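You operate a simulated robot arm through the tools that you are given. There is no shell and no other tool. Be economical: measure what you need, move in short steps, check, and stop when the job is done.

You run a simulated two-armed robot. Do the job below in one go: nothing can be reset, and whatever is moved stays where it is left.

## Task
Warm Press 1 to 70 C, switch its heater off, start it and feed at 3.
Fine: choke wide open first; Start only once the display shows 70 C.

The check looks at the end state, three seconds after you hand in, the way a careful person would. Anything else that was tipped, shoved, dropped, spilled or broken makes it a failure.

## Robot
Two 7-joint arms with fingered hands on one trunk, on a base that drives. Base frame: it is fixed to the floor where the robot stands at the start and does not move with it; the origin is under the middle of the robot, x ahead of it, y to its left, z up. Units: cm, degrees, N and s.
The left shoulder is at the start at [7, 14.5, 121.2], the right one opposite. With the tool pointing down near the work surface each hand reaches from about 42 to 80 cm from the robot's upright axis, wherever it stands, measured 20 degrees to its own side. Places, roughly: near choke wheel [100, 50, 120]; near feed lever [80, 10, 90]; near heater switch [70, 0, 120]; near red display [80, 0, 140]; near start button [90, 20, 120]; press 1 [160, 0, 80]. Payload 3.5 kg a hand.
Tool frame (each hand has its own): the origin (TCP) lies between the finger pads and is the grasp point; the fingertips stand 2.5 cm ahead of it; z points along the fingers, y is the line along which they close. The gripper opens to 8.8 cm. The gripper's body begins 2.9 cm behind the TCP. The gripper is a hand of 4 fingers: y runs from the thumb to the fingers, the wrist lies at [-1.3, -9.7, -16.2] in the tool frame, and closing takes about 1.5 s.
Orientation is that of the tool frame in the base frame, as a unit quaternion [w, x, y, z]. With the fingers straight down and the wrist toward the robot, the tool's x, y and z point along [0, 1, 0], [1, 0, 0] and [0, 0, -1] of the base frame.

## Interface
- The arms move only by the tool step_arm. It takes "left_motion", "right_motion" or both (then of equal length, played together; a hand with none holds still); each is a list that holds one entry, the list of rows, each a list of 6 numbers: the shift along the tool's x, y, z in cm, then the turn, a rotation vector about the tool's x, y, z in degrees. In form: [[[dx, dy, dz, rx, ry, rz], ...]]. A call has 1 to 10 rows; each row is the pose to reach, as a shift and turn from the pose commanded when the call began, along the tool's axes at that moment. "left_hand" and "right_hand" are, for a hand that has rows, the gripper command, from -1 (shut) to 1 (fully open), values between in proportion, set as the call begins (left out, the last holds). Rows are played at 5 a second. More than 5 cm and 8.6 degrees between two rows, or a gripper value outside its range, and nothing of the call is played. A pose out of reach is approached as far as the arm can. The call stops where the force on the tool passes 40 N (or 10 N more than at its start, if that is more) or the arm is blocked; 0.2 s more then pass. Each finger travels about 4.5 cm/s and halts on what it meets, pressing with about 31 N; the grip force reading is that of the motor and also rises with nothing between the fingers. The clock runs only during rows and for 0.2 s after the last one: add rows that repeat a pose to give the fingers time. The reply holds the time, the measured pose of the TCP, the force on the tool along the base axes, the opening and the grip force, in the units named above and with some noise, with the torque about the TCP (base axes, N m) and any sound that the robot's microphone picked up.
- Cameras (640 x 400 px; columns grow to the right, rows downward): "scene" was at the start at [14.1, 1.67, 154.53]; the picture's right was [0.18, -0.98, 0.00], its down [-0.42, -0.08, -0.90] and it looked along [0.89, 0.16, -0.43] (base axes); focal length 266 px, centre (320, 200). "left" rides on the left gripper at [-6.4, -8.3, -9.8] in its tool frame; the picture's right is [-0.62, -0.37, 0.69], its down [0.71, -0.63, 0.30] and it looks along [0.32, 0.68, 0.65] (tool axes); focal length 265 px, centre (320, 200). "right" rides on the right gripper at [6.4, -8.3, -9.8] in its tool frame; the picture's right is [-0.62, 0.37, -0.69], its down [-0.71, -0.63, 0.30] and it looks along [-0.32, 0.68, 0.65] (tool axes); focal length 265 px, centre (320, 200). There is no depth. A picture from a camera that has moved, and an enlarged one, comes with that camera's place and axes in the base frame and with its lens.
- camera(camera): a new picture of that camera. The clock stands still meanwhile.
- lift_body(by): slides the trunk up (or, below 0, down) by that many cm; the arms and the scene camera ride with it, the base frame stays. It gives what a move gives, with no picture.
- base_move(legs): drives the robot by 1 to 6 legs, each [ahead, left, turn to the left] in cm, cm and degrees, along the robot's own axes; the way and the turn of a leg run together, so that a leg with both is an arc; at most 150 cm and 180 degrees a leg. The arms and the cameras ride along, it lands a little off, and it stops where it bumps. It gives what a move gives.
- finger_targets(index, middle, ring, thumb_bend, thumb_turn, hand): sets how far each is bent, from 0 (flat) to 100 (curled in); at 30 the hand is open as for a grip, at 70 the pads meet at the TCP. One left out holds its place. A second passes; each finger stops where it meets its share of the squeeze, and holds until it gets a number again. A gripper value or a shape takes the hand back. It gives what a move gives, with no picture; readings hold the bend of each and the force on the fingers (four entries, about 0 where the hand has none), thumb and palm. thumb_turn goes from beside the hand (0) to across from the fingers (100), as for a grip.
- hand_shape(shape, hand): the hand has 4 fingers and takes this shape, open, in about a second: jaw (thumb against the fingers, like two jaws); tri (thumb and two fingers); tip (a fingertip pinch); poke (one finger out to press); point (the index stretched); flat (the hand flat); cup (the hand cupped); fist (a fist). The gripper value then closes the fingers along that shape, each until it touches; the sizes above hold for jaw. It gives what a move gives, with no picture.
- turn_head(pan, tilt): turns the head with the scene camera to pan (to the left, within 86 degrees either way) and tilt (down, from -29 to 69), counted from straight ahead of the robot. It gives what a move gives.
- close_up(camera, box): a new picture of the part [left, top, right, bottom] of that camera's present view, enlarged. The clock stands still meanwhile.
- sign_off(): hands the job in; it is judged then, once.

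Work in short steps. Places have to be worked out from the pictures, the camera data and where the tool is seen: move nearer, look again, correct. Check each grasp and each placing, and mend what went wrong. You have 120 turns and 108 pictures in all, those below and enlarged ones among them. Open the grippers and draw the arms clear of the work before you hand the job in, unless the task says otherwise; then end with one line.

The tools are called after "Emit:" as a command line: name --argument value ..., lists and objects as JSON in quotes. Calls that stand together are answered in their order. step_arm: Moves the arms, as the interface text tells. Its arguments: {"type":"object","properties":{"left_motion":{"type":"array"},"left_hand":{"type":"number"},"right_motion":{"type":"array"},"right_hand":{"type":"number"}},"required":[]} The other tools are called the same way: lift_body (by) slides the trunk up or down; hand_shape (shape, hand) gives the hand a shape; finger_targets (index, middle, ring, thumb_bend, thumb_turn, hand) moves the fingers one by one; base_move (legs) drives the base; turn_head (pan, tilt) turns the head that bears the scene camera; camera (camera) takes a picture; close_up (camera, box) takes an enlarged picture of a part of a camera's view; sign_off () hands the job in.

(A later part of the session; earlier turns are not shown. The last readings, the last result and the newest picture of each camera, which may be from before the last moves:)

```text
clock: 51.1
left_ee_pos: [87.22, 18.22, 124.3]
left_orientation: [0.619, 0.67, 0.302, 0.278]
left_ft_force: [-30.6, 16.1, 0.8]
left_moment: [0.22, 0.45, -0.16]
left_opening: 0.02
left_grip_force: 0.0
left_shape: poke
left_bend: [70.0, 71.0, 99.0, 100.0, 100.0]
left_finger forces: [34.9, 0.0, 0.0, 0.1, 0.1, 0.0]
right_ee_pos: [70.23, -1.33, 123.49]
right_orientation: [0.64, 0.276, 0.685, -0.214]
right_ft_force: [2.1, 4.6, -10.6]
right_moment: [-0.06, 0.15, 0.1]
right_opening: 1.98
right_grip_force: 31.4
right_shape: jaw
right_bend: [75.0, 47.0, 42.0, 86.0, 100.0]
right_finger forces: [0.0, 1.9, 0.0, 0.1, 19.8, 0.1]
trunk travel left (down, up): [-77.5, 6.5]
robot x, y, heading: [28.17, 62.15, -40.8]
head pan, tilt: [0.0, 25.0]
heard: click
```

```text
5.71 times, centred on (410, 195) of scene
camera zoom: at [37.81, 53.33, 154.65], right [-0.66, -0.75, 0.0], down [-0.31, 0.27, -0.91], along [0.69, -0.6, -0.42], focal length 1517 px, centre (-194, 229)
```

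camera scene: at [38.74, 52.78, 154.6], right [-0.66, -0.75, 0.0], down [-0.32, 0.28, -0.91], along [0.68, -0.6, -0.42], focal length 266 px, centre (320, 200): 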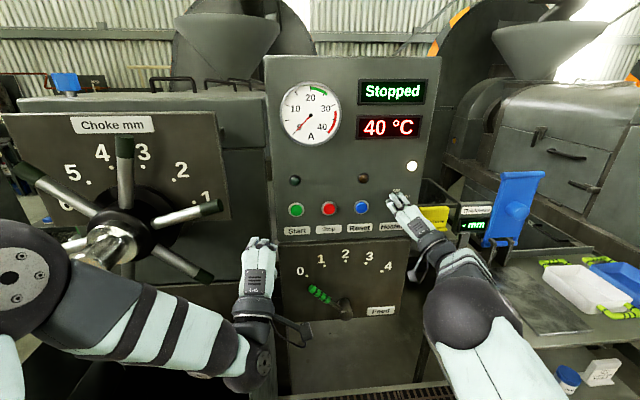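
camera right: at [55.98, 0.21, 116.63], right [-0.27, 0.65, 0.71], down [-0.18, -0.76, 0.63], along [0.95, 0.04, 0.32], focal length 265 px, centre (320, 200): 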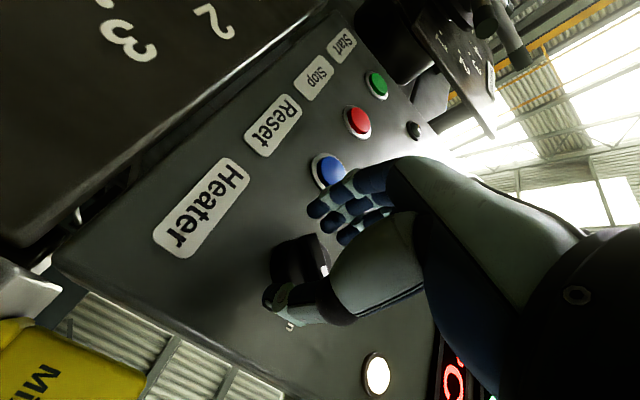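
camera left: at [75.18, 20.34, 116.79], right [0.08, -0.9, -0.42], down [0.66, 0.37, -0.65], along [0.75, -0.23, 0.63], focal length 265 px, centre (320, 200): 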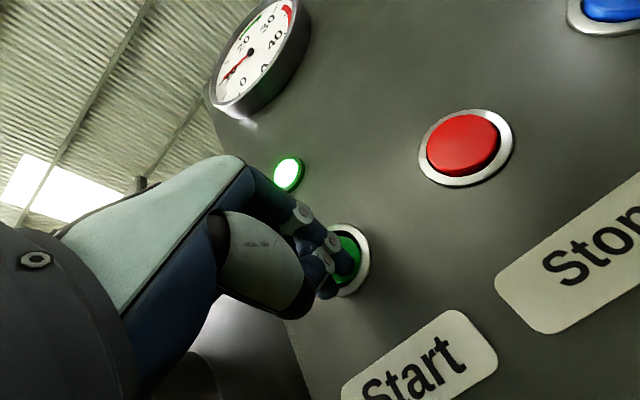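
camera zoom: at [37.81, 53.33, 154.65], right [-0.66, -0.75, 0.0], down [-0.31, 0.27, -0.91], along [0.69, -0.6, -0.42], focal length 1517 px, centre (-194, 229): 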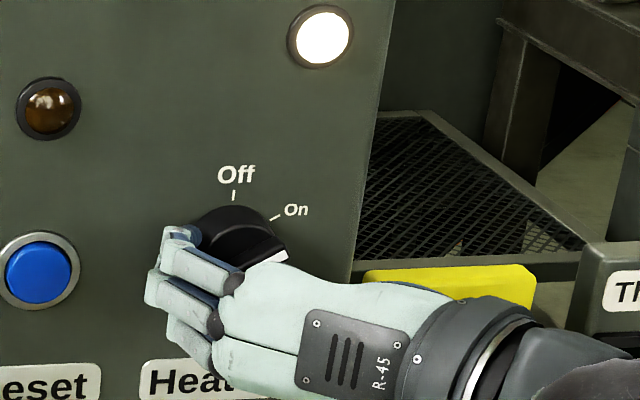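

The thumb slipped over the bar and pushed it back On. Quickly: left hand withdraws, right hand backs off, goes to the bar's right side and pushes left to Off.

Emit:
step_arm --right_motion '[[[0, 0, -2.5, 0, 0, 0], [-1, -4.5, -2.5, 0, 0, 0], [-1, -4.5, 0.6, 0, 0, 0], [-1, -3.2, 0.6, 0, 0, 0], [-1, -2, 0.6, 0, 0, 0], [-1, -1.4, 0.6, 0, 0, 0]]]' --left_motion '[[[0, 0, -1.5, 0, 0, 0], [0, 0, -4, 0, 0, 0], [0, 0, -6, 0, 0, 0], [0, 0, -6, 0, 0, 0], [0, 0, -6, 0, 0, 0], [0, 0, -6, 0, 0, 0]]]'

Emit:
close_up --camera "scene" --box '[260, 70, 460, 270]'

Emit:
close_up --camera "right" --box '[180, 140, 420, 340]'

```text
clock: 51.8
left_ee_pos: [85.36, 21.92, 124.37]
left_orientation: [0.615, 0.668, 0.308, 0.283]
left_ft_force: [1.0, -0.1, -0.8]
left_moment: [0.01, -0.02, 0.01]
left_opening: 0.0
left_grip_force: 0.0
left_shape: poke
left_bend: [70.0, 71.0, 99.0, 100.0, 100.0]
left_finger forces: [0.1, 0.1, 0.1, 0.0, 0.1, 0.0]
right_ee_pos: [67.5, -2.71, 124.49]
right_orientation: [0.645, 0.267, 0.687, -0.205]
right_ft_force: [-8.1, 32.6, -5.3]
right_moment: [0.11, 0.39, 1.55]
right_opening: 2.79
right_grip_force: 30.7
right_shape: jaw
right_bend: [24.0, 44.0, 42.0, 88.0, 100.0]
right_finger forces: [37.8, 6.1, 0.0, 0.1, 0.0, 0.1]
trunk travel left (down, up): [-77.5, 6.5]
robot x, y, heading: [28.28, 62.66, -40.7]
head pan, tilt: [0.0, 25.0]
stopped in row 3 (right hand): the force on the tool passed its limit at 52 N (the readings are from after the stop); the commanded pose is now the measured one
```

```text
2.00 times, centred on (360, 170) of scene
camera zoom: at [38.73, 53.64, 154.66], right [-0.65, -0.76, 0.0], down [-0.32, 0.27, -0.91], along [0.69, -0.59, -0.42], focal length 531 px, centre (240, 260)
```

zoom: 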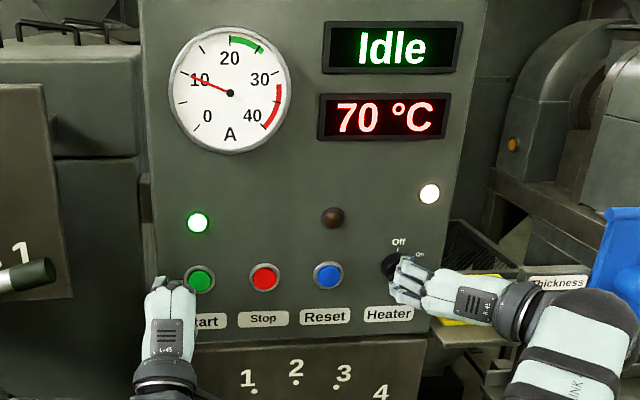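

```text
2.00 times, centred on (300, 240) of right
camera zoom: at [54.35, -2.42, 118.5], right [-0.29, 0.65, 0.7], down [-0.14, -0.75, 0.64], along [0.95, 0.09, 0.31], focal length 531 px, centre (360, 120)
```

zoom: 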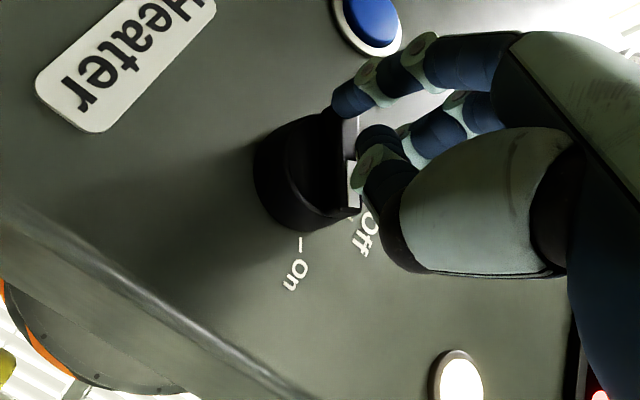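

The index finger caught on the bar's left side. I back out fully, clear to the right, then re-enter and push left.

Emit:
step_arm --right_motion '[[[0, 0.5, -2, 0, 0, 0], [0, 0, -5, 0, 0, 0], [-0.5, -2.6, -5, 0, 0, 0], [-0.8, -3, -2, 0, 0, 0], [-0.8, -3, 1.8, 0, 0, 0]]]'

Emit:
close_up --camera "right" --box '[180, 140, 420, 340]'

Emit:
close_up --camera "scene" --box '[260, 70, 460, 270]'

```text
clock: 53.0
left_ee_pos: [85.25, 21.01, 124.08]
left_orientation: [0.614, 0.67, 0.307, 0.283]
left_ft_force: [-0.1, 0.0, 0.0]
left_moment: [-0.01, 0.0, -0.01]
left_opening: 0.0
left_grip_force: 0.2
left_shape: poke
left_bend: [70.0, 71.0, 99.0, 100.0, 100.0]
left_finger forces: [0.1, 0.0, 0.0, 0.0, 0.0, 0.0]
right_ee_pos: [66.49, -7.66, 124.83]
right_orientation: [0.642, 0.274, 0.685, -0.211]
right_ft_force: [-0.3, -0.1, -0.2]
right_moment: [0.03, 0.01, -0.01]
right_opening: 1.93
right_grip_force: 31.0
right_shape: jaw
right_bend: [75.0, 48.0, 42.0, 87.0, 100.0]
right_finger forces: [0.0, 0.0, 0.0, 0.0, 0.1, 0.0]
trunk travel left (down, up): [-77.5, 6.5]
robot x, y, heading: [28.36, 62.33, -41.0]
head pan, tilt: [0.0, 25.0]
```

```text
2.00 times, centred on (300, 240) of right
camera zoom: at [53.35, -7.02, 118.59], right [-0.27, 0.66, 0.7], down [-0.16, -0.75, 0.64], along [0.95, 0.07, 0.31], focal length 531 px, centre (360, 120)
```

zoom: 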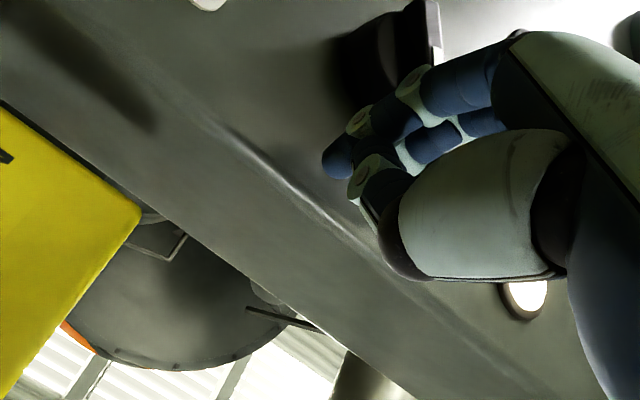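

```text
2.00 times, centred on (360, 170) of scene
camera zoom: at [38.83, 52.7, 154.59], right [-0.66, -0.76, 0.0], down [-0.32, 0.28, -0.91], along [0.68, -0.59, -0.42], focal length 531 px, centre (240, 260)
```

zoom: 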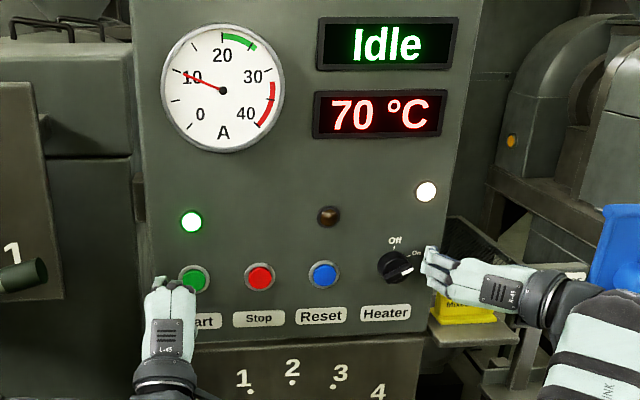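

Clear on the right side, display still 70. Push left in 1 cm rows.

Emit:
step_arm --right_motion '[[[0, 1.5, 0, 0, 0, 0], [0, 3, 0, 0, 0, 0], [0, 4, 0, 0, 0, 0], [0, 5, 0, 0, 0, 0], [0, 5.7, 0, 0, 0, 0]]]'

Emit:
close_up --camera "scene" --box '[260, 70, 460, 270]'

Emit:
close_up --camera "right" --box '[180, 140, 420, 340]'

```text
clock: 54.2
left_ee_pos: [84.3, 20.91, 124.68]
left_orientation: [0.614, 0.67, 0.304, 0.285]
left_ft_force: [-0.4, 0.4, 0.0]
left_moment: [-0.01, 0.01, 0.01]
left_opening: 0.0
left_grip_force: 0.1
left_shape: poke
left_bend: [70.0, 71.0, 99.0, 100.0, 100.0]
left_finger forces: [0.0, 0.1, 0.0, 0.1, 0.0, 0.1]
right_ee_pos: [68.8, -3.89, 125.59]
right_orientation: [0.644, 0.278, 0.68, -0.215]
right_ft_force: [-21.1, -16.7, 19.1]
right_moment: [0.26, -0.46, -0.12]
right_opening: 1.47
right_grip_force: 30.4
right_shape: jaw
right_bend: [76.0, 53.0, 42.0, 82.0, 100.0]
right_finger forces: [17.2, 17.1, 0.0, 0.1, 18.3, 0.0]
trunk travel left (down, up): [-77.5, 6.5]
robot x, y, heading: [27.87, 62.36, -41.0]
head pan, tilt: [0.0, 25.0]
```

```text
2.00 times, centred on (360, 170) of scene
camera zoom: at [37.67, 52.45, 154.68], right [-0.66, -0.75, -0.01], down [-0.31, 0.28, -0.91], along [0.69, -0.59, -0.42], focal length 531 px, centre (240, 260)
```

zoom: 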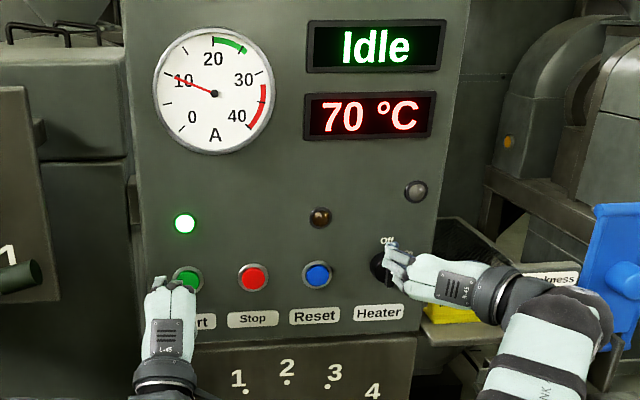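

```text
2.00 times, centred on (300, 240) of right
camera zoom: at [55.69, -3.19, 119.28], right [-0.27, 0.66, 0.7], down [-0.17, -0.75, 0.64], along [0.95, 0.06, 0.32], focal length 531 px, centre (360, 120)
```

zoom: 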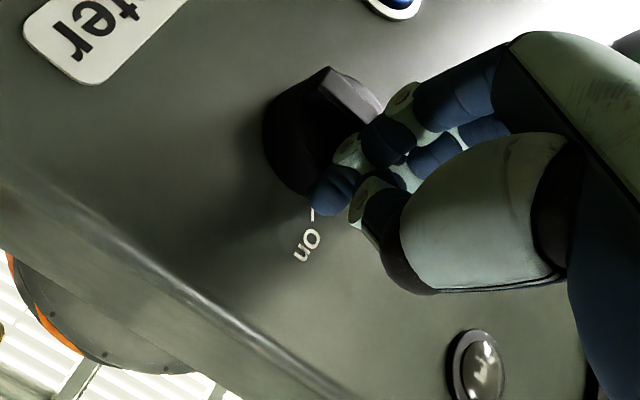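

Heater lamp is out and the bar is upright. I draw the right hand off to the right and back.

Emit:
step_arm --right_motion '[[[0, -1.5, -0.3, 0, 0, 0], [0, -2.5, -2, 0, 0, 0], [0, -2.5, -5, 0, 0, 0], [0, -2.5, -9, 0, 0, 0], [0, -2.5, -12, 0, 0, 0]]]'

Emit:
camera --camera "scene"

Emit:
close_up --camera "scene" --box '[260, 70, 460, 270]'

Emit:
close_up --camera "scene" --box '[280, 200, 440, 330]'

```text
clock: 55.4
left_ee_pos: [85.45, 21.17, 124.28]
left_orientation: [0.613, 0.671, 0.307, 0.282]
left_ft_force: [-0.5, 0.2, -0.7]
left_moment: [0.02, 0.01, 0.03]
left_opening: 0.0
left_grip_force: 0.0
left_shape: poke
left_bend: [70.0, 71.0, 99.0, 100.0, 100.0]
left_finger forces: [0.0, 0.0, 0.0, 0.0, 0.1, 0.1]
right_ee_pos: [59.51, 2.77, 125.92]
right_orientation: [0.642, 0.273, 0.685, -0.21]
right_ft_force: [-0.4, -0.1, 0.0]
right_moment: [-0.01, -0.02, -0.02]
right_opening: 1.72
right_grip_force: 31.0
right_shape: jaw
right_bend: [76.0, 48.0, 42.0, 85.0, 100.0]
right_finger forces: [0.1, 0.0, 0.1, 0.1, 0.1, 0.1]
trunk travel left (down, up): [-77.5, 6.5]
robot x, y, heading: [27.97, 61.96, -40.9]
head pan, tilt: [0.0, 25.0]
```

```text
40 pictures are left
camera scene: at [38.91, 52.81, 154.59], right [-0.66, -0.76, 0.0], down [-0.32, 0.28, -0.91], along [0.68, -0.59, -0.42], focal length 266 px, centre (320, 200)
```

scene: 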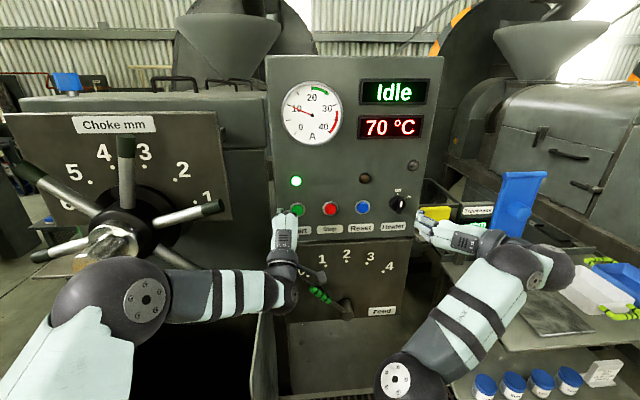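

```text
2.00 times, centred on (360, 170) of scene
camera zoom: at [38.91, 52.81, 154.59], right [-0.66, -0.76, 0.0], down [-0.32, 0.28, -0.91], along [0.68, -0.59, -0.42], focal length 531 px, centre (240, 260)
```

zoom: 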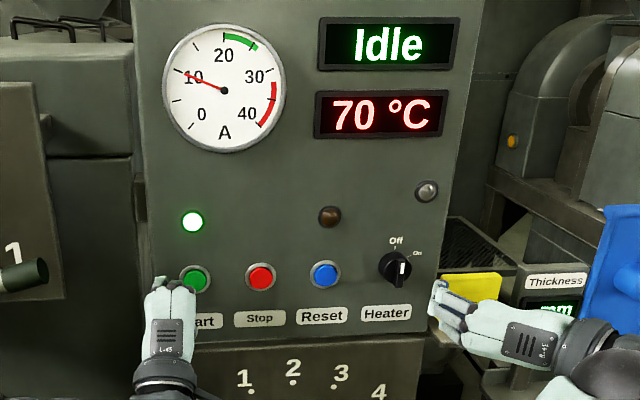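

```text
3.08 times, centred on (360, 265) of scene
camera zoom: at [38.91, 52.81, 154.59], right [-0.66, -0.76, 0.0], down [-0.32, 0.28, -0.91], along [0.68, -0.59, -0.42], focal length 817 px, centre (197, 0)
```

zoom: 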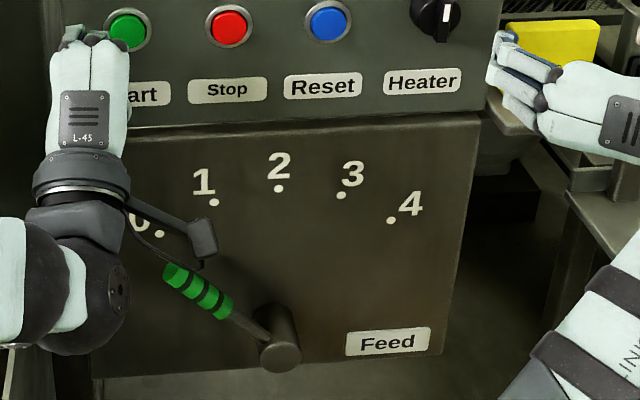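

Heater off, 70 °C, Idle. Feed lever grip is at along ≈65, z≈98, n≈-52; position 3 lies ≈67° clockwise. I back the left hand off and lower it to the left of the lever.

Emit:
step_arm --left_motion '[[[0, 0, -4, 0, 0, 0], [0, -4, -6, 0, 0, 0], [0, -9, -6, 0, 0, 0], [0, -14, -6, 0, 0, 0], [0, -19, -6, 0, 0, 0], [0, -24, -6, 0, 0, 0], [0, -25, -6, 0, 0, 0]]]'

Emit:
camera --camera "left"

Emit:
camera --camera "scene"

```text
clock: 57.0
left_ee_pos: [79.22, 26.69, 99.82]
left_orientation: [0.614, 0.669, 0.308, 0.284]
left_ft_force: [-0.1, 0.1, 0.1]
left_moment: [-0.02, 0.03, 0.0]
left_opening: 0.01
left_grip_force: 0.0
left_shape: poke
left_bend: [70.0, 70.0, 99.0, 100.0, 100.0]
left_finger forces: [0.1, 0.1, 0.1, 0.0, 0.1, 0.0]
right_ee_pos: [59.53, 2.75, 126.13]
right_orientation: [0.64, 0.274, 0.686, -0.211]
right_ft_force: [0.5, -0.4, 0.3]
right_moment: [0.0, 0.0, -0.01]
right_opening: 1.72
right_grip_force: 30.7
right_shape: jaw
right_bend: [76.0, 48.0, 42.0, 85.0, 100.0]
right_finger forces: [0.0, 0.0, 0.0, 0.0, 0.1, 0.0]
trunk travel left (down, up): [-77.5, 6.5]
robot x, y, heading: [28.34, 62.35, -41.0]
head pan, tilt: [0.0, 25.0]
```

```text
37 pictures are left
camera left: at [67.1, 28.57, 92.4], right [0.1, -0.9, -0.43], down [0.66, 0.38, -0.65], along [0.75, -0.22, 0.63], focal length 265 px, centre (320, 200)
```

left: 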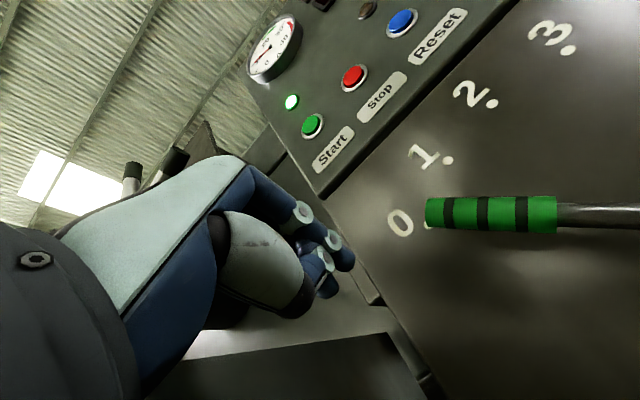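

```text
36 pictures are left
camera scene: at [38.86, 52.87, 154.61], right [-0.66, -0.76, 0.0], down [-0.32, 0.28, -0.91], along [0.68, -0.59, -0.42], focal length 266 px, centre (320, 200)
```

scene: 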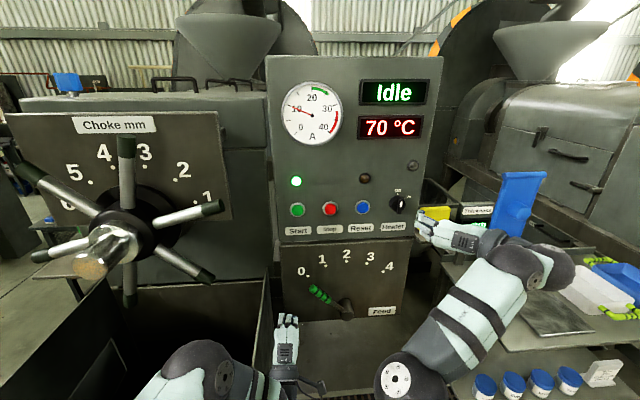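

Lever tip confirmed at along 68, z 100.7, n -51.5; pivot ≈ along 56.9, z 89.6. I bring the finger to the lever's lower-left side.

Emit:
step_arm --left_motion '[[[-1, -3, 1, 0, 0, 0], [-3, -4.1, 3, 0, 0, 0], [-3.5, -4.1, 5.5, 0, 0, 0], [-3.5, -4.1, 8, 0, 0, 0], [-3.5, -4.1, 9.6, 0, 0, 0]]]'

Emit:
camera --camera "left"

Emit:
close_up --camera "scene" --box '[250, 220, 430, 360]'

```text
clock: 58.2
left_ee_pos: [82.65, 19.02, 95.56]
left_orientation: [0.612, 0.672, 0.307, 0.282]
left_ft_force: [0.0, 1.2, -0.1]
left_moment: [0.02, 0.0, 0.01]
left_opening: 0.02
left_grip_force: 0.0
left_shape: poke
left_bend: [70.0, 70.0, 99.0, 100.0, 100.0]
left_finger forces: [0.0, 0.1, 0.1, 0.0, 0.0, 0.0]
left hand out of reach, approached as far as the arm can: row 4, 5
right_ee_pos: [59.55, 2.78, 125.96]
right_orientation: [0.641, 0.273, 0.685, -0.212]
right_ft_force: [0.8, -0.5, -0.1]
right_moment: [0.01, -0.02, -0.03]
right_opening: 1.73
right_grip_force: 31.1
right_shape: jaw
right_bend: [76.0, 48.0, 42.0, 85.0, 100.0]
right_finger forces: [0.1, 0.0, 0.0, 0.0, 0.1, 0.1]
trunk travel left (down, up): [-77.5, 6.5]
robot x, y, heading: [28.12, 62.4, -41.0]
head pan, tilt: [0.0, 25.0]
```

```text
35 pictures are left
camera left: at [70.44, 20.86, 88.23], right [0.1, -0.9, -0.43], down [0.65, 0.38, -0.65], along [0.75, -0.22, 0.62], focal length 265 px, centre (320, 200)
```

left: 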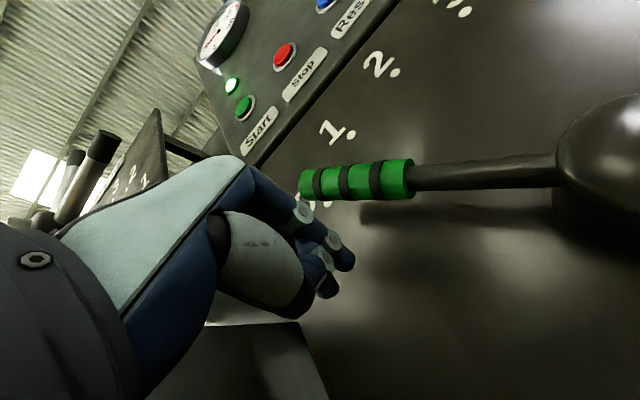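

```text
2.86 times, centred on (340, 290) of scene
camera zoom: at [38.87, 52.85, 154.6], right [-0.66, -0.76, 0.0], down [-0.32, 0.28, -0.91], along [0.68, -0.59, -0.42], focal length 759 px, centre (263, -57)
```

zoom: 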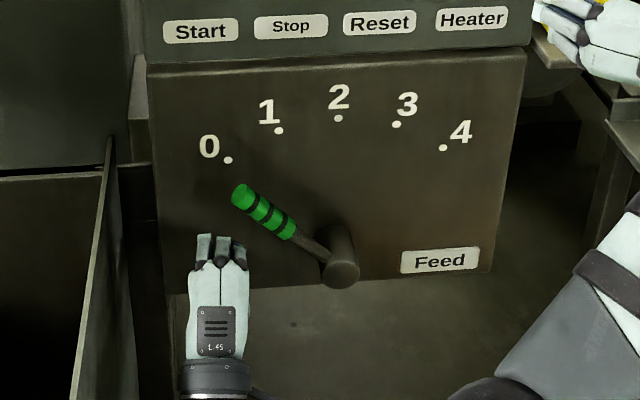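

The arm is at its reach limit here, so I pitch the hand 30° down (raises the wrist) and then move in to lever depth.

Emit:
step_arm --left_motion '[[[0, 0.3, -2, 8, 0, 0], [0, 0.6, -2, 16, 0, 0], [0, 0.8, -1, 24, 0, 0], [0, 0.8, 1, 30, 0, 0], [0, 0.8, 2.6, 30, 0, 0], [0, 0.8, 2.6, 30, 0, 0]]]'

Emit:
camera --camera "left"

Emit:
close_up --camera "scene" --box '[250, 220, 430, 360]'

```text
clock: 59.6
left_ee_pos: [84.59, 17.32, 96.31]
left_orientation: [0.42, 0.806, 0.369, 0.193]
left_ft_force: [-4.5, 5.1, -1.3]
left_moment: [-0.19, -0.19, -0.1]
left_opening: 0.0
left_grip_force: 0.1
left_shape: poke
left_bend: [70.0, 70.0, 99.0, 100.0, 100.0]
left_finger forces: [6.1, 0.0, 0.1, 0.0, 0.0, 0.1]
left hand out of reach, approached as far as the arm can: row 1
right_ee_pos: [59.42, 2.9, 126.11]
right_orientation: [0.641, 0.273, 0.685, -0.211]
right_ft_force: [0.3, 0.3, 0.2]
right_moment: [-0.01, 0.04, -0.02]
right_opening: 1.76
right_grip_force: 30.7
right_shape: jaw
right_bend: [76.0, 48.0, 42.0, 85.0, 100.0]
right_finger forces: [0.0, 0.0, 0.1, 0.0, 0.1, 0.0]
trunk travel left (down, up): [-77.5, 6.5]
robot x, y, heading: [27.76, 62.04, -40.8]
head pan, tilt: [0.0, 25.0]
```

```text
33 pictures are left
camera left: at [70.71, 20.67, 95.16], right [-0.13, -0.7, -0.7], down [0.38, 0.62, -0.69], along [0.91, -0.36, 0.19], focal length 265 px, centre (320, 200)
```

left: 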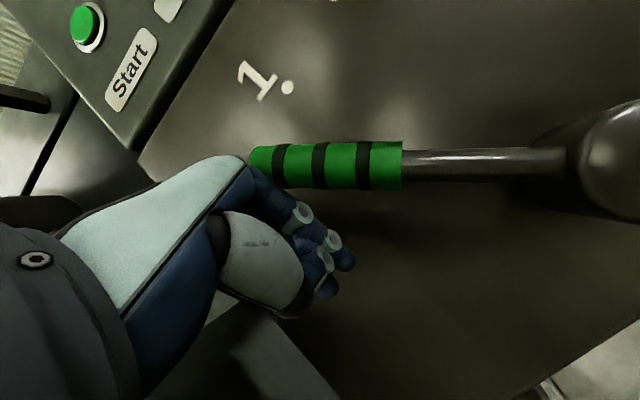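

```text
2.86 times, centred on (340, 290) of scene
camera zoom: at [38.79, 52.94, 154.61], right [-0.66, -0.76, 0.0], down [-0.32, 0.28, -0.91], along [0.68, -0.59, -0.42], focal length 759 px, centre (263, -57)
```

zoom: 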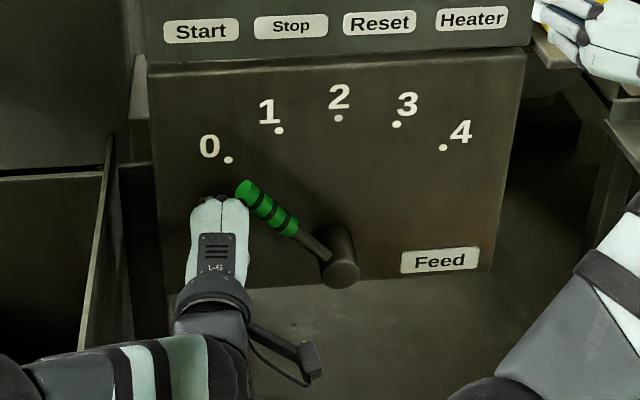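

Finger touches the lever (6 N). I push it clockwise along its arc to about 2, then check.

Emit:
step_arm --left_motion '[[[-1.2, 0.9, -0.6, 0, 0, 0], [-2.45, 1.84, -1.28, 0, 0, 0], [-3.8, 2.7, -1.9, 0, 0, 0], [-5.1, 3.6, -2.5, 0, 0, 0], [-6.7, 4.3, -3.0, 0, 0, 0], [-8.2, 4.75, -3.3, 0, 0, 0]]]'

Emit:
camera --camera "scene"

Emit:
close_up --camera "scene" --box '[250, 220, 430, 360]'

```text
clock: 61.0
left_ee_pos: [79.3, 10.78, 102.09]
left_orientation: [0.42, 0.806, 0.37, 0.194]
left_ft_force: [-0.2, 0.2, -0.6]
left_moment: [0.0, -0.01, 0.01]
left_opening: 0.0
left_grip_force: 0.0
left_shape: poke
left_bend: [70.0, 70.0, 99.0, 100.0, 100.0]
left_finger forces: [0.4, 0.0, 0.1, 0.0, 0.0, 0.1]
right_ee_pos: [59.5, 2.52, 125.97]
right_orientation: [0.641, 0.273, 0.685, -0.211]
right_ft_force: [0.2, -0.4, 0.1]
right_moment: [0.02, -0.01, 0.02]
right_opening: 1.72
right_grip_force: 31.1
right_shape: jaw
right_bend: [76.0, 48.0, 42.0, 85.0, 100.0]
right_finger forces: [0.0, 0.0, 0.0, 0.1, 0.0, 0.0]
trunk travel left (down, up): [-77.5, 6.5]
robot x, y, heading: [28.53, 62.25, -40.9]
head pan, tilt: [0.0, 25.0]
```

```text
31 pictures are left
camera scene: at [38.85, 52.79, 154.6], right [-0.66, -0.76, 0.0], down [-0.32, 0.28, -0.91], along [0.68, -0.59, -0.42], focal length 266 px, centre (320, 200)
```

scene: 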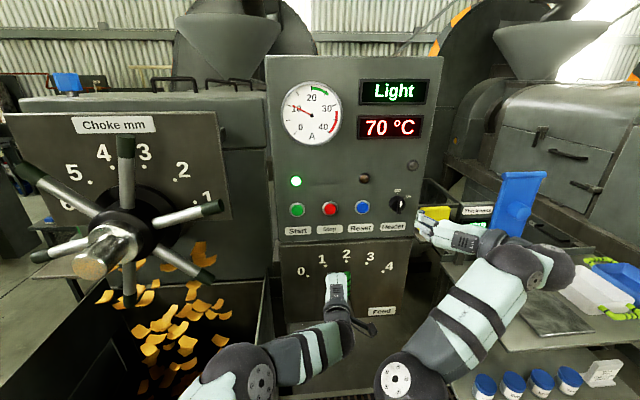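

```text
2.86 times, centred on (340, 290) of scene
camera zoom: at [38.85, 52.79, 154.6], right [-0.66, -0.76, 0.0], down [-0.32, 0.28, -0.91], along [0.68, -0.59, -0.42], focal length 759 px, centre (263, -57)
```

zoom: 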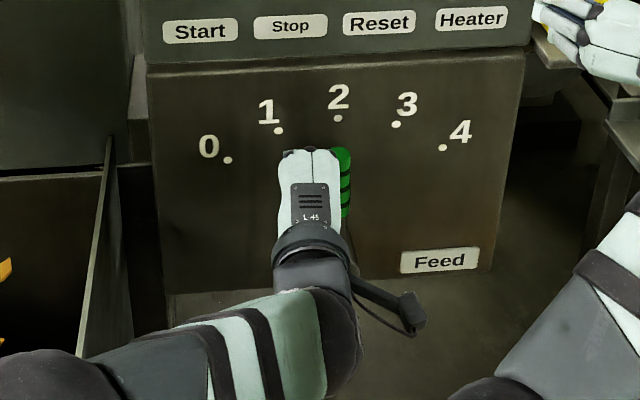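

Lever is at ~2 and cake comes out. I push on toward 3.

Emit:
step_arm --left_motion '[[[-1.5, 0.3, -0.2, 0, 0, 0], [-3, 0.4, -0.3, 0, 0, 0], [-4.3, 0.4, -0.3, 0, 0, 0], [-4.3, 0.4, -0.3, 0, 0, 0]]]'

Emit:
close_up --camera "scene" --box '[250, 220, 430, 360]'

```text
clock: 62.0
left_ee_pos: [76.47, 7.63, 102.56]
left_orientation: [0.419, 0.806, 0.37, 0.194]
left_ft_force: [1.4, 0.4, -0.6]
left_moment: [-0.01, 0.0, 0.01]
left_opening: 0.0
left_grip_force: 0.1
left_shape: poke
left_bend: [70.0, 70.0, 99.0, 100.0, 100.0]
left_finger forces: [1.3, 0.1, 0.0, 0.1, 0.0, 0.1]
right_ee_pos: [59.55, 2.76, 126.02]
right_orientation: [0.642, 0.274, 0.685, -0.21]
right_ft_force: [-0.5, 0.1, 0.7]
right_moment: [0.03, 0.0, 0.01]
right_opening: 1.71
right_grip_force: 30.8
right_shape: jaw
right_bend: [76.0, 48.0, 42.0, 85.0, 100.0]
right_finger forces: [0.0, 0.0, 0.1, 0.1, 0.0, 0.0]
trunk travel left (down, up): [-77.5, 6.5]
robot x, y, heading: [27.99, 62.31, -41.0]
head pan, tilt: [0.0, 25.0]
```

```text
2.86 times, centred on (340, 290) of scene
camera zoom: at [38.93, 52.83, 154.6], right [-0.66, -0.76, 0.0], down [-0.32, 0.28, -0.91], along [0.68, -0.59, -0.42], focal length 759 px, centre (263, -57)
```

zoom: 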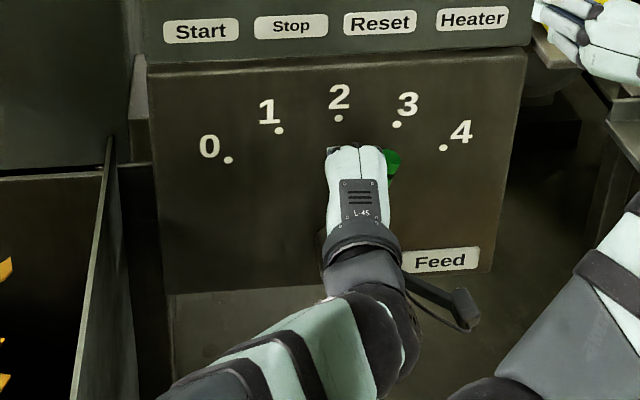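

Nearly there; I move the finger 4 cm back left to see the lever clearly.

Emit:
step_arm --left_motion '[[[2, 0, 0, 0, 0, 0], [4, 0, 0, 0, 0, 0], [5, 0, 0, 0, 0, 0]]]'

Emit:
close_up --camera "scene" --box '[250, 220, 430, 360]'

```text
clock: 62.8
left_ee_pos: [79.8, 11.36, 102.47]
left_orientation: [0.418, 0.807, 0.37, 0.194]
left_ft_force: [0.0, -0.2, -0.4]
left_moment: [0.02, -0.02, -0.04]
left_opening: 0.02
left_grip_force: 0.1
left_shape: poke
left_bend: [70.0, 70.0, 99.0, 100.0, 100.0]
left_finger forces: [0.0, 0.1, 0.0, 0.0, 0.1, 0.0]
right_ee_pos: [59.33, 2.52, 125.97]
right_orientation: [0.641, 0.274, 0.685, -0.211]
right_ft_force: [0.9, 0.9, -0.2]
right_moment: [0.02, -0.02, -0.01]
right_opening: 1.71
right_grip_force: 31.0
right_shape: jaw
right_bend: [76.0, 48.0, 42.0, 85.0, 100.0]
right_finger forces: [0.0, 0.0, 0.0, 0.1, 0.0, 0.0]
trunk travel left (down, up): [-77.5, 6.5]
robot x, y, heading: [28.37, 62.31, -40.6]
head pan, tilt: [0.0, 25.0]
```

```text
2.86 times, centred on (340, 290) of scene
camera zoom: at [38.89, 52.81, 154.6], right [-0.66, -0.76, 0.0], down [-0.32, 0.28, -0.91], along [0.68, -0.59, -0.42], focal length 759 px, centre (263, -57)
```

zoom: 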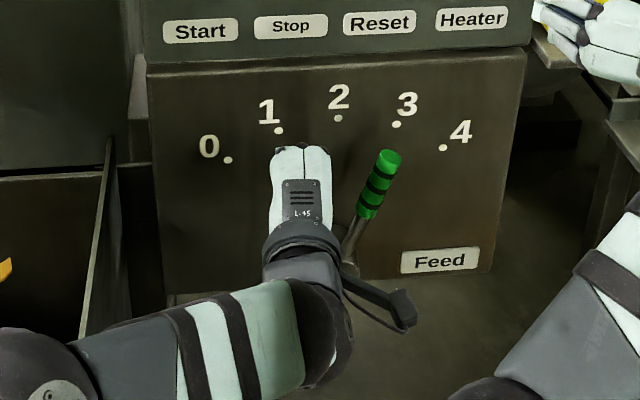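

Lever at about 13–14° past 2 (≈2.6); 3 needs about 9° more, i.e. finger 2 cm further right than before.

Emit:
step_arm --left_motion '[[[-2.5, 0, 0, 0, 0, 0], [-4.5, 0, 0, 0, 0, 0], [-6, 0, 0, 0, 0, 0], [-7, 0, 0, 0, 0, 0], [-7, 0, 0, 0, 0, 0]]]'

Emit:
step_arm --left_motion '[[[2.5, 0, 0, 0, 0, 0], [5, 0, 0, 0, 0, 0], [7, 0, 0, 0, 0, 0]]]'

Emit:
close_up --camera "scene" --box '[250, 220, 430, 360]'

```text
clock: 64.0
left_ee_pos: [75.32, 6.25, 102.51]
left_orientation: [0.42, 0.806, 0.37, 0.194]
left_ft_force: [1.2, 0.5, -0.6]
left_moment: [0.0, -0.01, -0.01]
left_opening: 0.01
left_grip_force: 0.0
left_shape: poke
left_bend: [70.0, 70.0, 99.0, 100.0, 100.0]
left_finger forces: [1.2, 0.0, 0.1, 0.1, 0.0, 0.0]
right_ee_pos: [59.57, 2.8, 126.01]
right_orientation: [0.641, 0.274, 0.685, -0.212]
right_ft_force: [0.2, 0.3, 0.0]
right_moment: [-0.01, 0.01, 0.0]
right_opening: 1.72
right_grip_force: 31.3
right_shape: jaw
right_bend: [76.0, 48.0, 42.0, 85.0, 100.0]
right_finger forces: [0.1, 0.0, 0.0, 0.0, 0.0, 0.0]
trunk travel left (down, up): [-77.5, 6.5]
robot x, y, heading: [27.87, 62.48, -40.8]
head pan, tilt: [0.0, 25.0]
```

```text
clock: 64.8
left_ee_pos: [79.78, 11.43, 102.48]
left_orientation: [0.42, 0.807, 0.369, 0.192]
left_ft_force: [-0.5, -0.1, -0.7]
left_moment: [0.0, -0.03, 0.0]
left_opening: 0.0
left_grip_force: 0.0
left_shape: poke
left_bend: [70.0, 70.0, 99.0, 100.0, 100.0]
left_finger forces: [0.1, 0.1, 0.1, 0.0, 0.0, 0.0]
right_ee_pos: [59.62, 2.73, 126.0]
right_orientation: [0.641, 0.273, 0.685, -0.21]
right_ft_force: [0.8, 0.1, 0.4]
right_moment: [0.02, 0.02, -0.02]
right_opening: 1.7
right_grip_force: 30.7
right_shape: jaw
right_bend: [76.0, 48.0, 42.0, 85.0, 100.0]
right_finger forces: [0.1, 0.0, 0.0, 0.1, 0.1, 0.0]
trunk travel left (down, up): [-77.5, 6.5]
robot x, y, heading: [27.8, 62.25, -40.8]
head pan, tilt: [0.0, 25.0]
```

```text
2.86 times, centred on (340, 290) of scene
camera zoom: at [38.92, 52.86, 154.6], right [-0.66, -0.76, 0.0], down [-0.32, 0.28, -0.91], along [0.68, -0.59, -0.42], focal length 759 px, centre (263, -57)
```

zoom: 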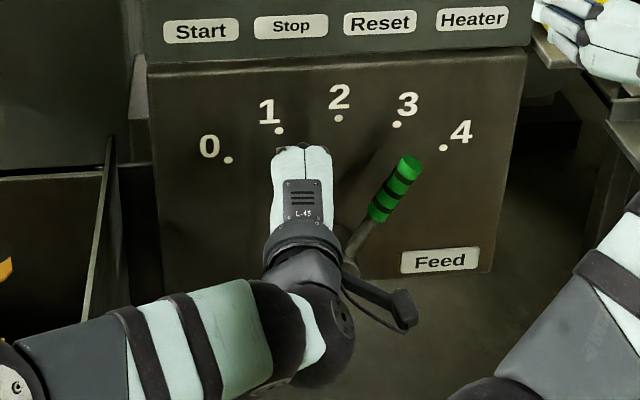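

Lever reads ≈21° (3 is 22.5°). I withdraw the left hand and verify with other views.

Emit:
step_arm --left_motion '[[[1, -1, -4, 0, 0, 0], [2, -3, -8, 0, 0, 0], [3, -4, -12, 0, 0, 0], [3, -4, -12, 0, 0, 0]]]'

Emit:
camera --camera "scene"

Emit:
close_up --camera "scene" --box '[280, 230, 420, 330]'

Emit:
camera --camera "left"

```text
clock: 65.8
left_ee_pos: [72.53, 21.7, 106.05]
left_orientation: [0.42, 0.806, 0.37, 0.194]
left_ft_force: [-0.3, 0.1, 1.0]
left_moment: [0.0, 0.0, -0.02]
left_opening: 0.02
left_grip_force: 0.0
left_shape: poke
left_bend: [70.0, 70.0, 99.0, 100.0, 100.0]
left_finger forces: [0.1, 0.0, 0.0, 0.0, 0.1, 0.1]
right_ee_pos: [59.5, 2.85, 125.94]
right_orientation: [0.641, 0.273, 0.685, -0.211]
right_ft_force: [0.0, 0.4, -0.4]
right_moment: [0.03, 0.0, 0.01]
right_opening: 1.72
right_grip_force: 31.7
right_shape: jaw
right_bend: [76.0, 48.0, 42.0, 85.0, 100.0]
right_finger forces: [0.0, 0.0, 0.0, 0.0, 0.0, 0.0]
trunk travel left (down, up): [-77.5, 6.5]
robot x, y, heading: [28.23, 61.81, -41.1]
head pan, tilt: [0.0, 25.0]
```

```text
26 pictures are left
camera scene: at [38.89, 52.77, 154.6], right [-0.66, -0.76, 0.0], down [-0.32, 0.28, -0.91], along [0.68, -0.59, -0.42], focal length 266 px, centre (320, 200)
```

scene: 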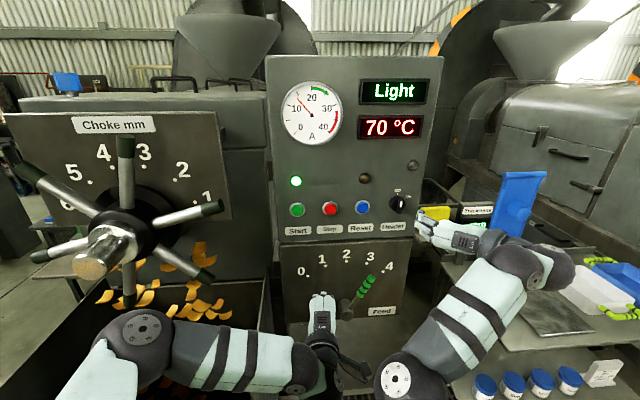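

```text
4.00 times, centred on (350, 280) of scene
camera zoom: at [38.89, 52.77, 154.6], right [-0.66, -0.76, 0.0], down [-0.32, 0.28, -0.91], along [0.68, -0.59, -0.42], focal length 1062 px, centre (200, -120)
```

zoom: 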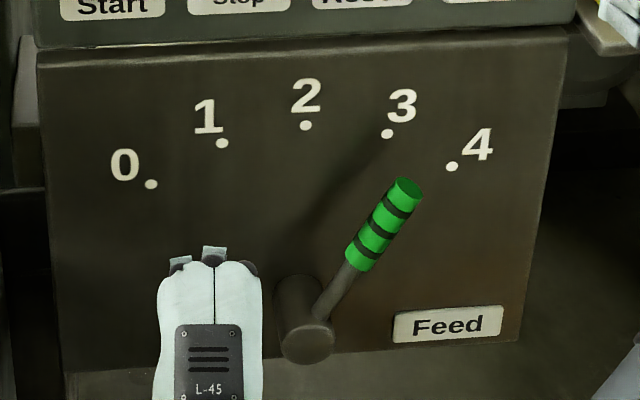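

```text
24 pictures are left
camera left: at [58.58, 25.03, 104.98], right [-0.13, -0.7, -0.7], down [0.38, 0.62, -0.69], along [0.91, -0.36, 0.19], focal length 265 px, centre (320, 200)
```

left: 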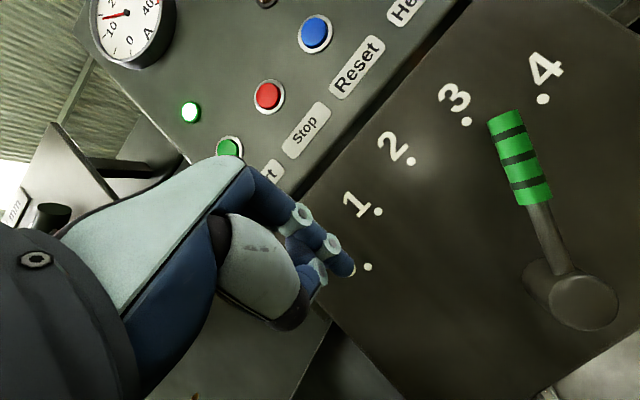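

Slope comparison suggests the lever may be slightly past 3 (≈3.1). A stronger zoom to measure it.

Emit:
close_up --camera "scene" --box '[325, 245, 405, 325]'

Emit:
close_up --camera "left" --box '[340, 20, 640, 340]'

```text
5.00 times, centred on (365, 285) of scene
camera zoom: at [38.89, 52.77, 154.6], right [-0.66, -0.76, 0.0], down [-0.32, 0.28, -0.91], along [0.68, -0.59, -0.42], focal length 1328 px, centre (95, -225)
```

zoom: 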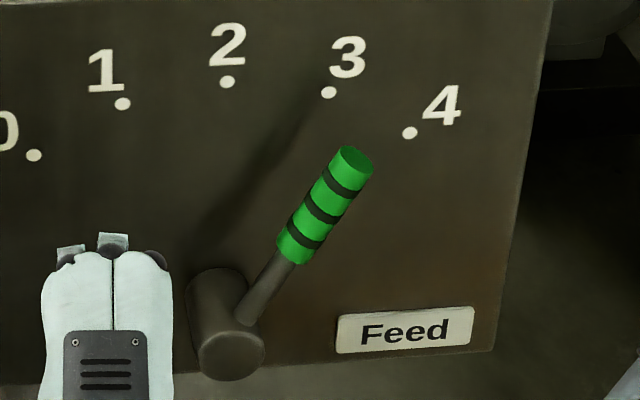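

```text
1.25 times, centred on (490, 180) of left
camera zoom: at [58.58, 25.03, 104.98], right [-0.13, -0.7, -0.7], down [0.38, 0.62, -0.69], along [0.91, -0.36, 0.19], focal length 332 px, centre (108, 225)
```

zoom: 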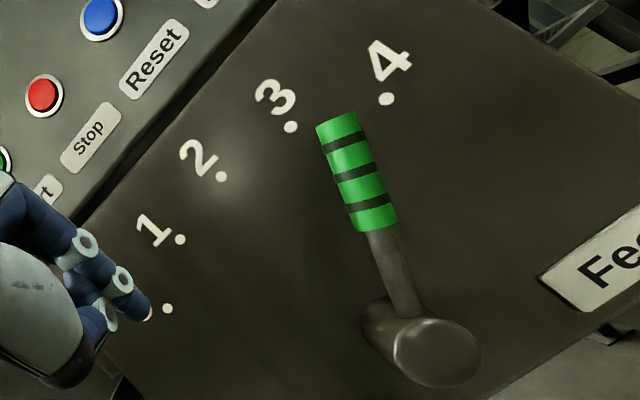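

Both views say the lever is ≈4° past 3 (≈3.15). I'll nudge it back from the right side: left hand moves right in front of the lever (right hand lifts a bit to make room).

Emit:
step_arm --left_motion '[[[0, 0, 0, 0, 0, 0], [-3, 0, 0, 0, 0, 0], [-7, 0, 0, 0, 0, 0], [-11, 0, 0, 0, 0, 0], [-15, 0, 0, 0, 0, 0], [-18, 0, 0, 0, 0, 0], [-18, 0, 0, 0, 0, 0]]]' --right_motion '[[[-3, 0, 0, 0, 0, 0], [-6, 0, 0, 0, 0, 0], [-8, 0, 0, 0, 0, 0], [-8, 0, 0, 0, 0, 0], [-8, 0, 0, 0, 0, 0], [-8, 0, 0, 0, 0, 0], [-8, 0, 0, 0, 0, 0]]]'

Emit:
camera --camera "scene"

```text
clock: 67.4
left_ee_pos: [60.94, 8.02, 106.18]
left_orientation: [0.419, 0.806, 0.371, 0.194]
left_ft_force: [0.2, -0.3, -0.1]
left_moment: [0.03, -0.02, -0.01]
left_opening: 0.01
left_grip_force: 0.0
left_shape: poke
left_bend: [70.0, 70.0, 99.0, 100.0, 100.0]
left_finger forces: [0.0, 0.0, 0.1, 0.0, 0.0, 0.0]
right_ee_pos: [59.76, 1.9, 133.98]
right_orientation: [0.641, 0.273, 0.685, -0.211]
right_ft_force: [0.6, -0.6, 1.2]
right_moment: [-0.01, 0.03, -0.01]
right_opening: 1.71
right_grip_force: 31.1
right_shape: jaw
right_bend: [76.0, 48.0, 42.0, 85.0, 100.0]
right_finger forces: [0.1, 0.1, 0.1, 0.1, 0.0, 0.0]
trunk travel left (down, up): [-77.5, 6.5]
robot x, y, heading: [28.34, 62.39, -40.8]
head pan, tilt: [0.0, 25.0]
```

```text
21 pictures are left
camera scene: at [39.01, 52.89, 154.59], right [-0.66, -0.76, 0.0], down [-0.32, 0.28, -0.91], along [0.68, -0.59, -0.42], focal length 266 px, centre (320, 200)
```

scene: 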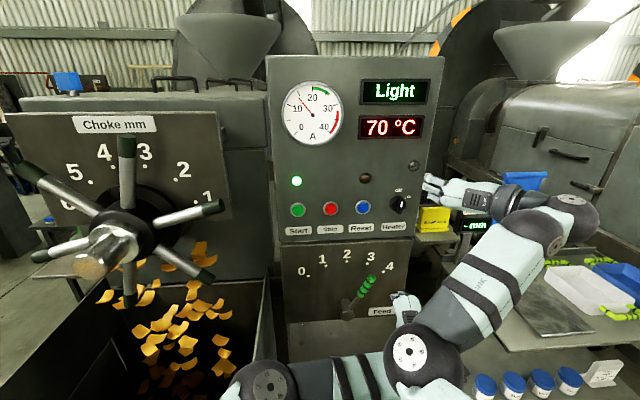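

Left finger is now right of the lever. Move in to lever depth beside it.

Emit:
step_arm --left_motion '[[[0, 0.9, 2.8, 0, 0, 0], [0, 1.7, 5.7, 0, 0, 0], [0, 2.6, 8.5, 0, 0, 0], [0, 3.3, 11.2, 0, 0, 0], [0, 3.3, 11.2, 0, 0, 0]]]'

Emit:
close_up --camera "scene" --box '[280, 230, 440, 350]'

```text
clock: 68.6
left_ee_pos: [68.81, 5.24, 103.69]
left_orientation: [0.419, 0.806, 0.369, 0.194]
left_ft_force: [0.0, -1.1, 0.1]
left_moment: [-0.01, 0.03, 0.0]
left_opening: 0.02
left_grip_force: 0.0
left_shape: poke
left_bend: [70.0, 70.0, 99.0, 100.0, 100.0]
left_finger forces: [0.0, 0.1, 0.0, 0.0, 0.0, 0.1]
left hand out of reach, approached as far as the arm can: row 2, 3, 4, 5
right_ee_pos: [59.75, 1.77, 133.96]
right_orientation: [0.642, 0.274, 0.685, -0.21]
right_ft_force: [0.6, -0.4, 0.7]
right_moment: [0.01, -0.03, 0.0]
right_opening: 1.71
right_grip_force: 31.3
right_shape: jaw
right_bend: [76.0, 48.0, 42.0, 85.0, 100.0]
right_finger forces: [0.1, 0.0, 0.1, 0.0, 0.1, 0.0]
trunk travel left (down, up): [-77.5, 6.5]
robot x, y, heading: [28.25, 62.27, -41.0]
head pan, tilt: [0.0, 25.0]
```

```text
3.33 times, centred on (360, 290) of scene
camera zoom: at [38.92, 52.84, 154.6], right [-0.66, -0.76, 0.0], down [-0.32, 0.28, -0.91], along [0.68, -0.59, -0.42], focal length 885 px, centre (187, -100)
```

zoom: 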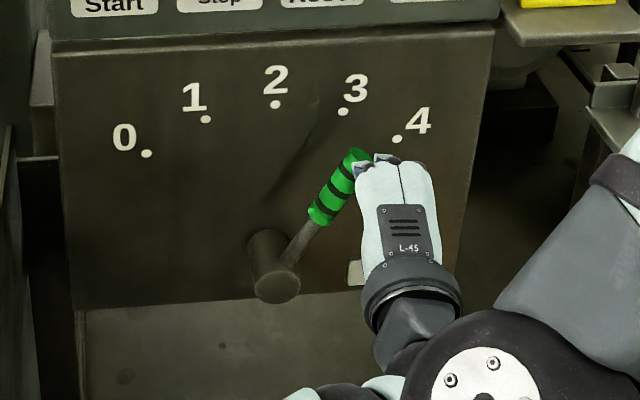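

The left arm lacks reach here. I take it back out the way it came, and will use the right hand for the nudge; it rolls back to the upright grip orientation meanwhile.

Emit:
step_arm --left_motion '[[[-1, -1, -4, 0, 0, 0], [-2, -2, -8, 0, 0, 0], [0, -2, -9, 0, 0, 0], [4, -2, -9, 0, 0, 0], [8, -2, -9, 0, 0, 0], [12, -2, -9, 0, 0, 0], [16, -2, -9, 0, 0, 0], [20, -2, -9, 0, 0, 0]]]'

Emit:
step_arm --right_motion '[[[0, 0.5, 0, 0, 0, 8.5], [0, 1, 0, 0, 0, 17], [0, 1.5, 0, 0, 0, 25.5], [0, 2, 0, 0, 0, 34], [0, 2.5, 0, 0, 0, 42.5], [0, 3, 0, 0, 0, 51], [0, 3.5, 0, 0, 0, 59.5], [0, 4, 0, 0, 0, 68], [0, 4, 0, 0, 0, 76.5], [0, 4, 0, 0, 0, 82]]]'

Emit:
camera --camera "scene"

```text
clock: 70.4
left_ee_pos: [75.47, 26.22, 107.3]
left_orientation: [0.42, 0.806, 0.37, 0.193]
left_ft_force: [0.6, 0.2, 0.7]
left_moment: [-0.01, 0.02, -0.01]
left_opening: 0.0
left_grip_force: 0.1
left_shape: poke
left_bend: [70.0, 70.0, 99.0, 100.0, 100.0]
left_finger forces: [0.1, 0.0, 0.0, 0.0, 0.0, 0.0]
right_ee_pos: [59.61, 2.06, 133.96]
right_orientation: [0.641, 0.274, 0.685, -0.211]
right_ft_force: [0.3, -0.1, -0.7]
right_moment: [0.02, 0.01, -0.02]
right_opening: 1.71
right_grip_force: 31.3
right_shape: jaw
right_bend: [76.0, 48.0, 42.0, 85.0, 100.0]
right_finger forces: [0.1, 0.1, 0.0, 0.0, 0.0, 0.1]
trunk travel left (down, up): [-77.5, 6.5]
robot x, y, heading: [27.63, 61.96, -40.9]
head pan, tilt: [0.0, 25.0]
```

```text
clock: 72.6
left_ee_pos: [75.35, 25.96, 107.32]
left_orientation: [0.419, 0.806, 0.37, 0.194]
left_ft_force: [-0.9, 0.7, -0.3]
left_moment: [0.0, 0.01, 0.0]
left_opening: 0.01
left_grip_force: 0.0
left_shape: poke
left_bend: [70.0, 70.0, 99.0, 100.0, 100.0]
left_finger forces: [0.0, 0.0, 0.0, 0.0, 0.0, 0.0]
right_ee_pos: [62.22, 4.97, 134.22]
right_orientation: [0.622, 0.656, 0.338, 0.261]
right_ft_force: [-0.6, 0.4, -0.3]
right_moment: [-0.01, 0.01, -0.01]
right_opening: 1.74
right_grip_force: 30.9
right_shape: jaw
right_bend: [76.0, 48.0, 42.0, 85.0, 100.0]
right_finger forces: [0.0, 0.0, 0.0, 0.0, 0.0, 0.0]
right hand out of reach, approached as far as the arm can: row 4, 5
trunk travel left (down, up): [-77.5, 6.5]
robot x, y, heading: [28.04, 62.05, -40.7]
head pan, tilt: [0.0, 25.0]
```

```text
19 pictures are left
camera scene: at [38.86, 52.78, 154.6], right [-0.66, -0.76, 0.0], down [-0.32, 0.28, -0.91], along [0.68, -0.59, -0.42], focal length 266 px, centre (320, 200)
```

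scene: 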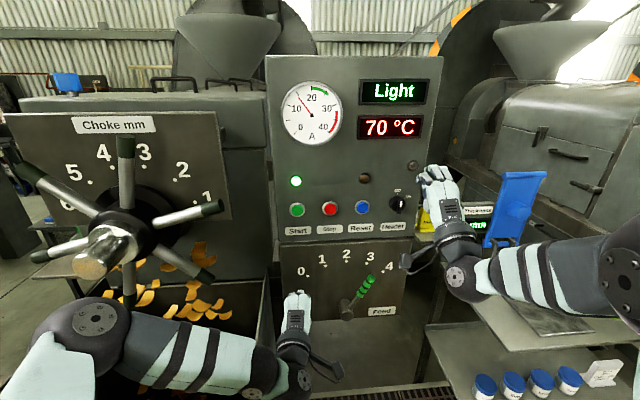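

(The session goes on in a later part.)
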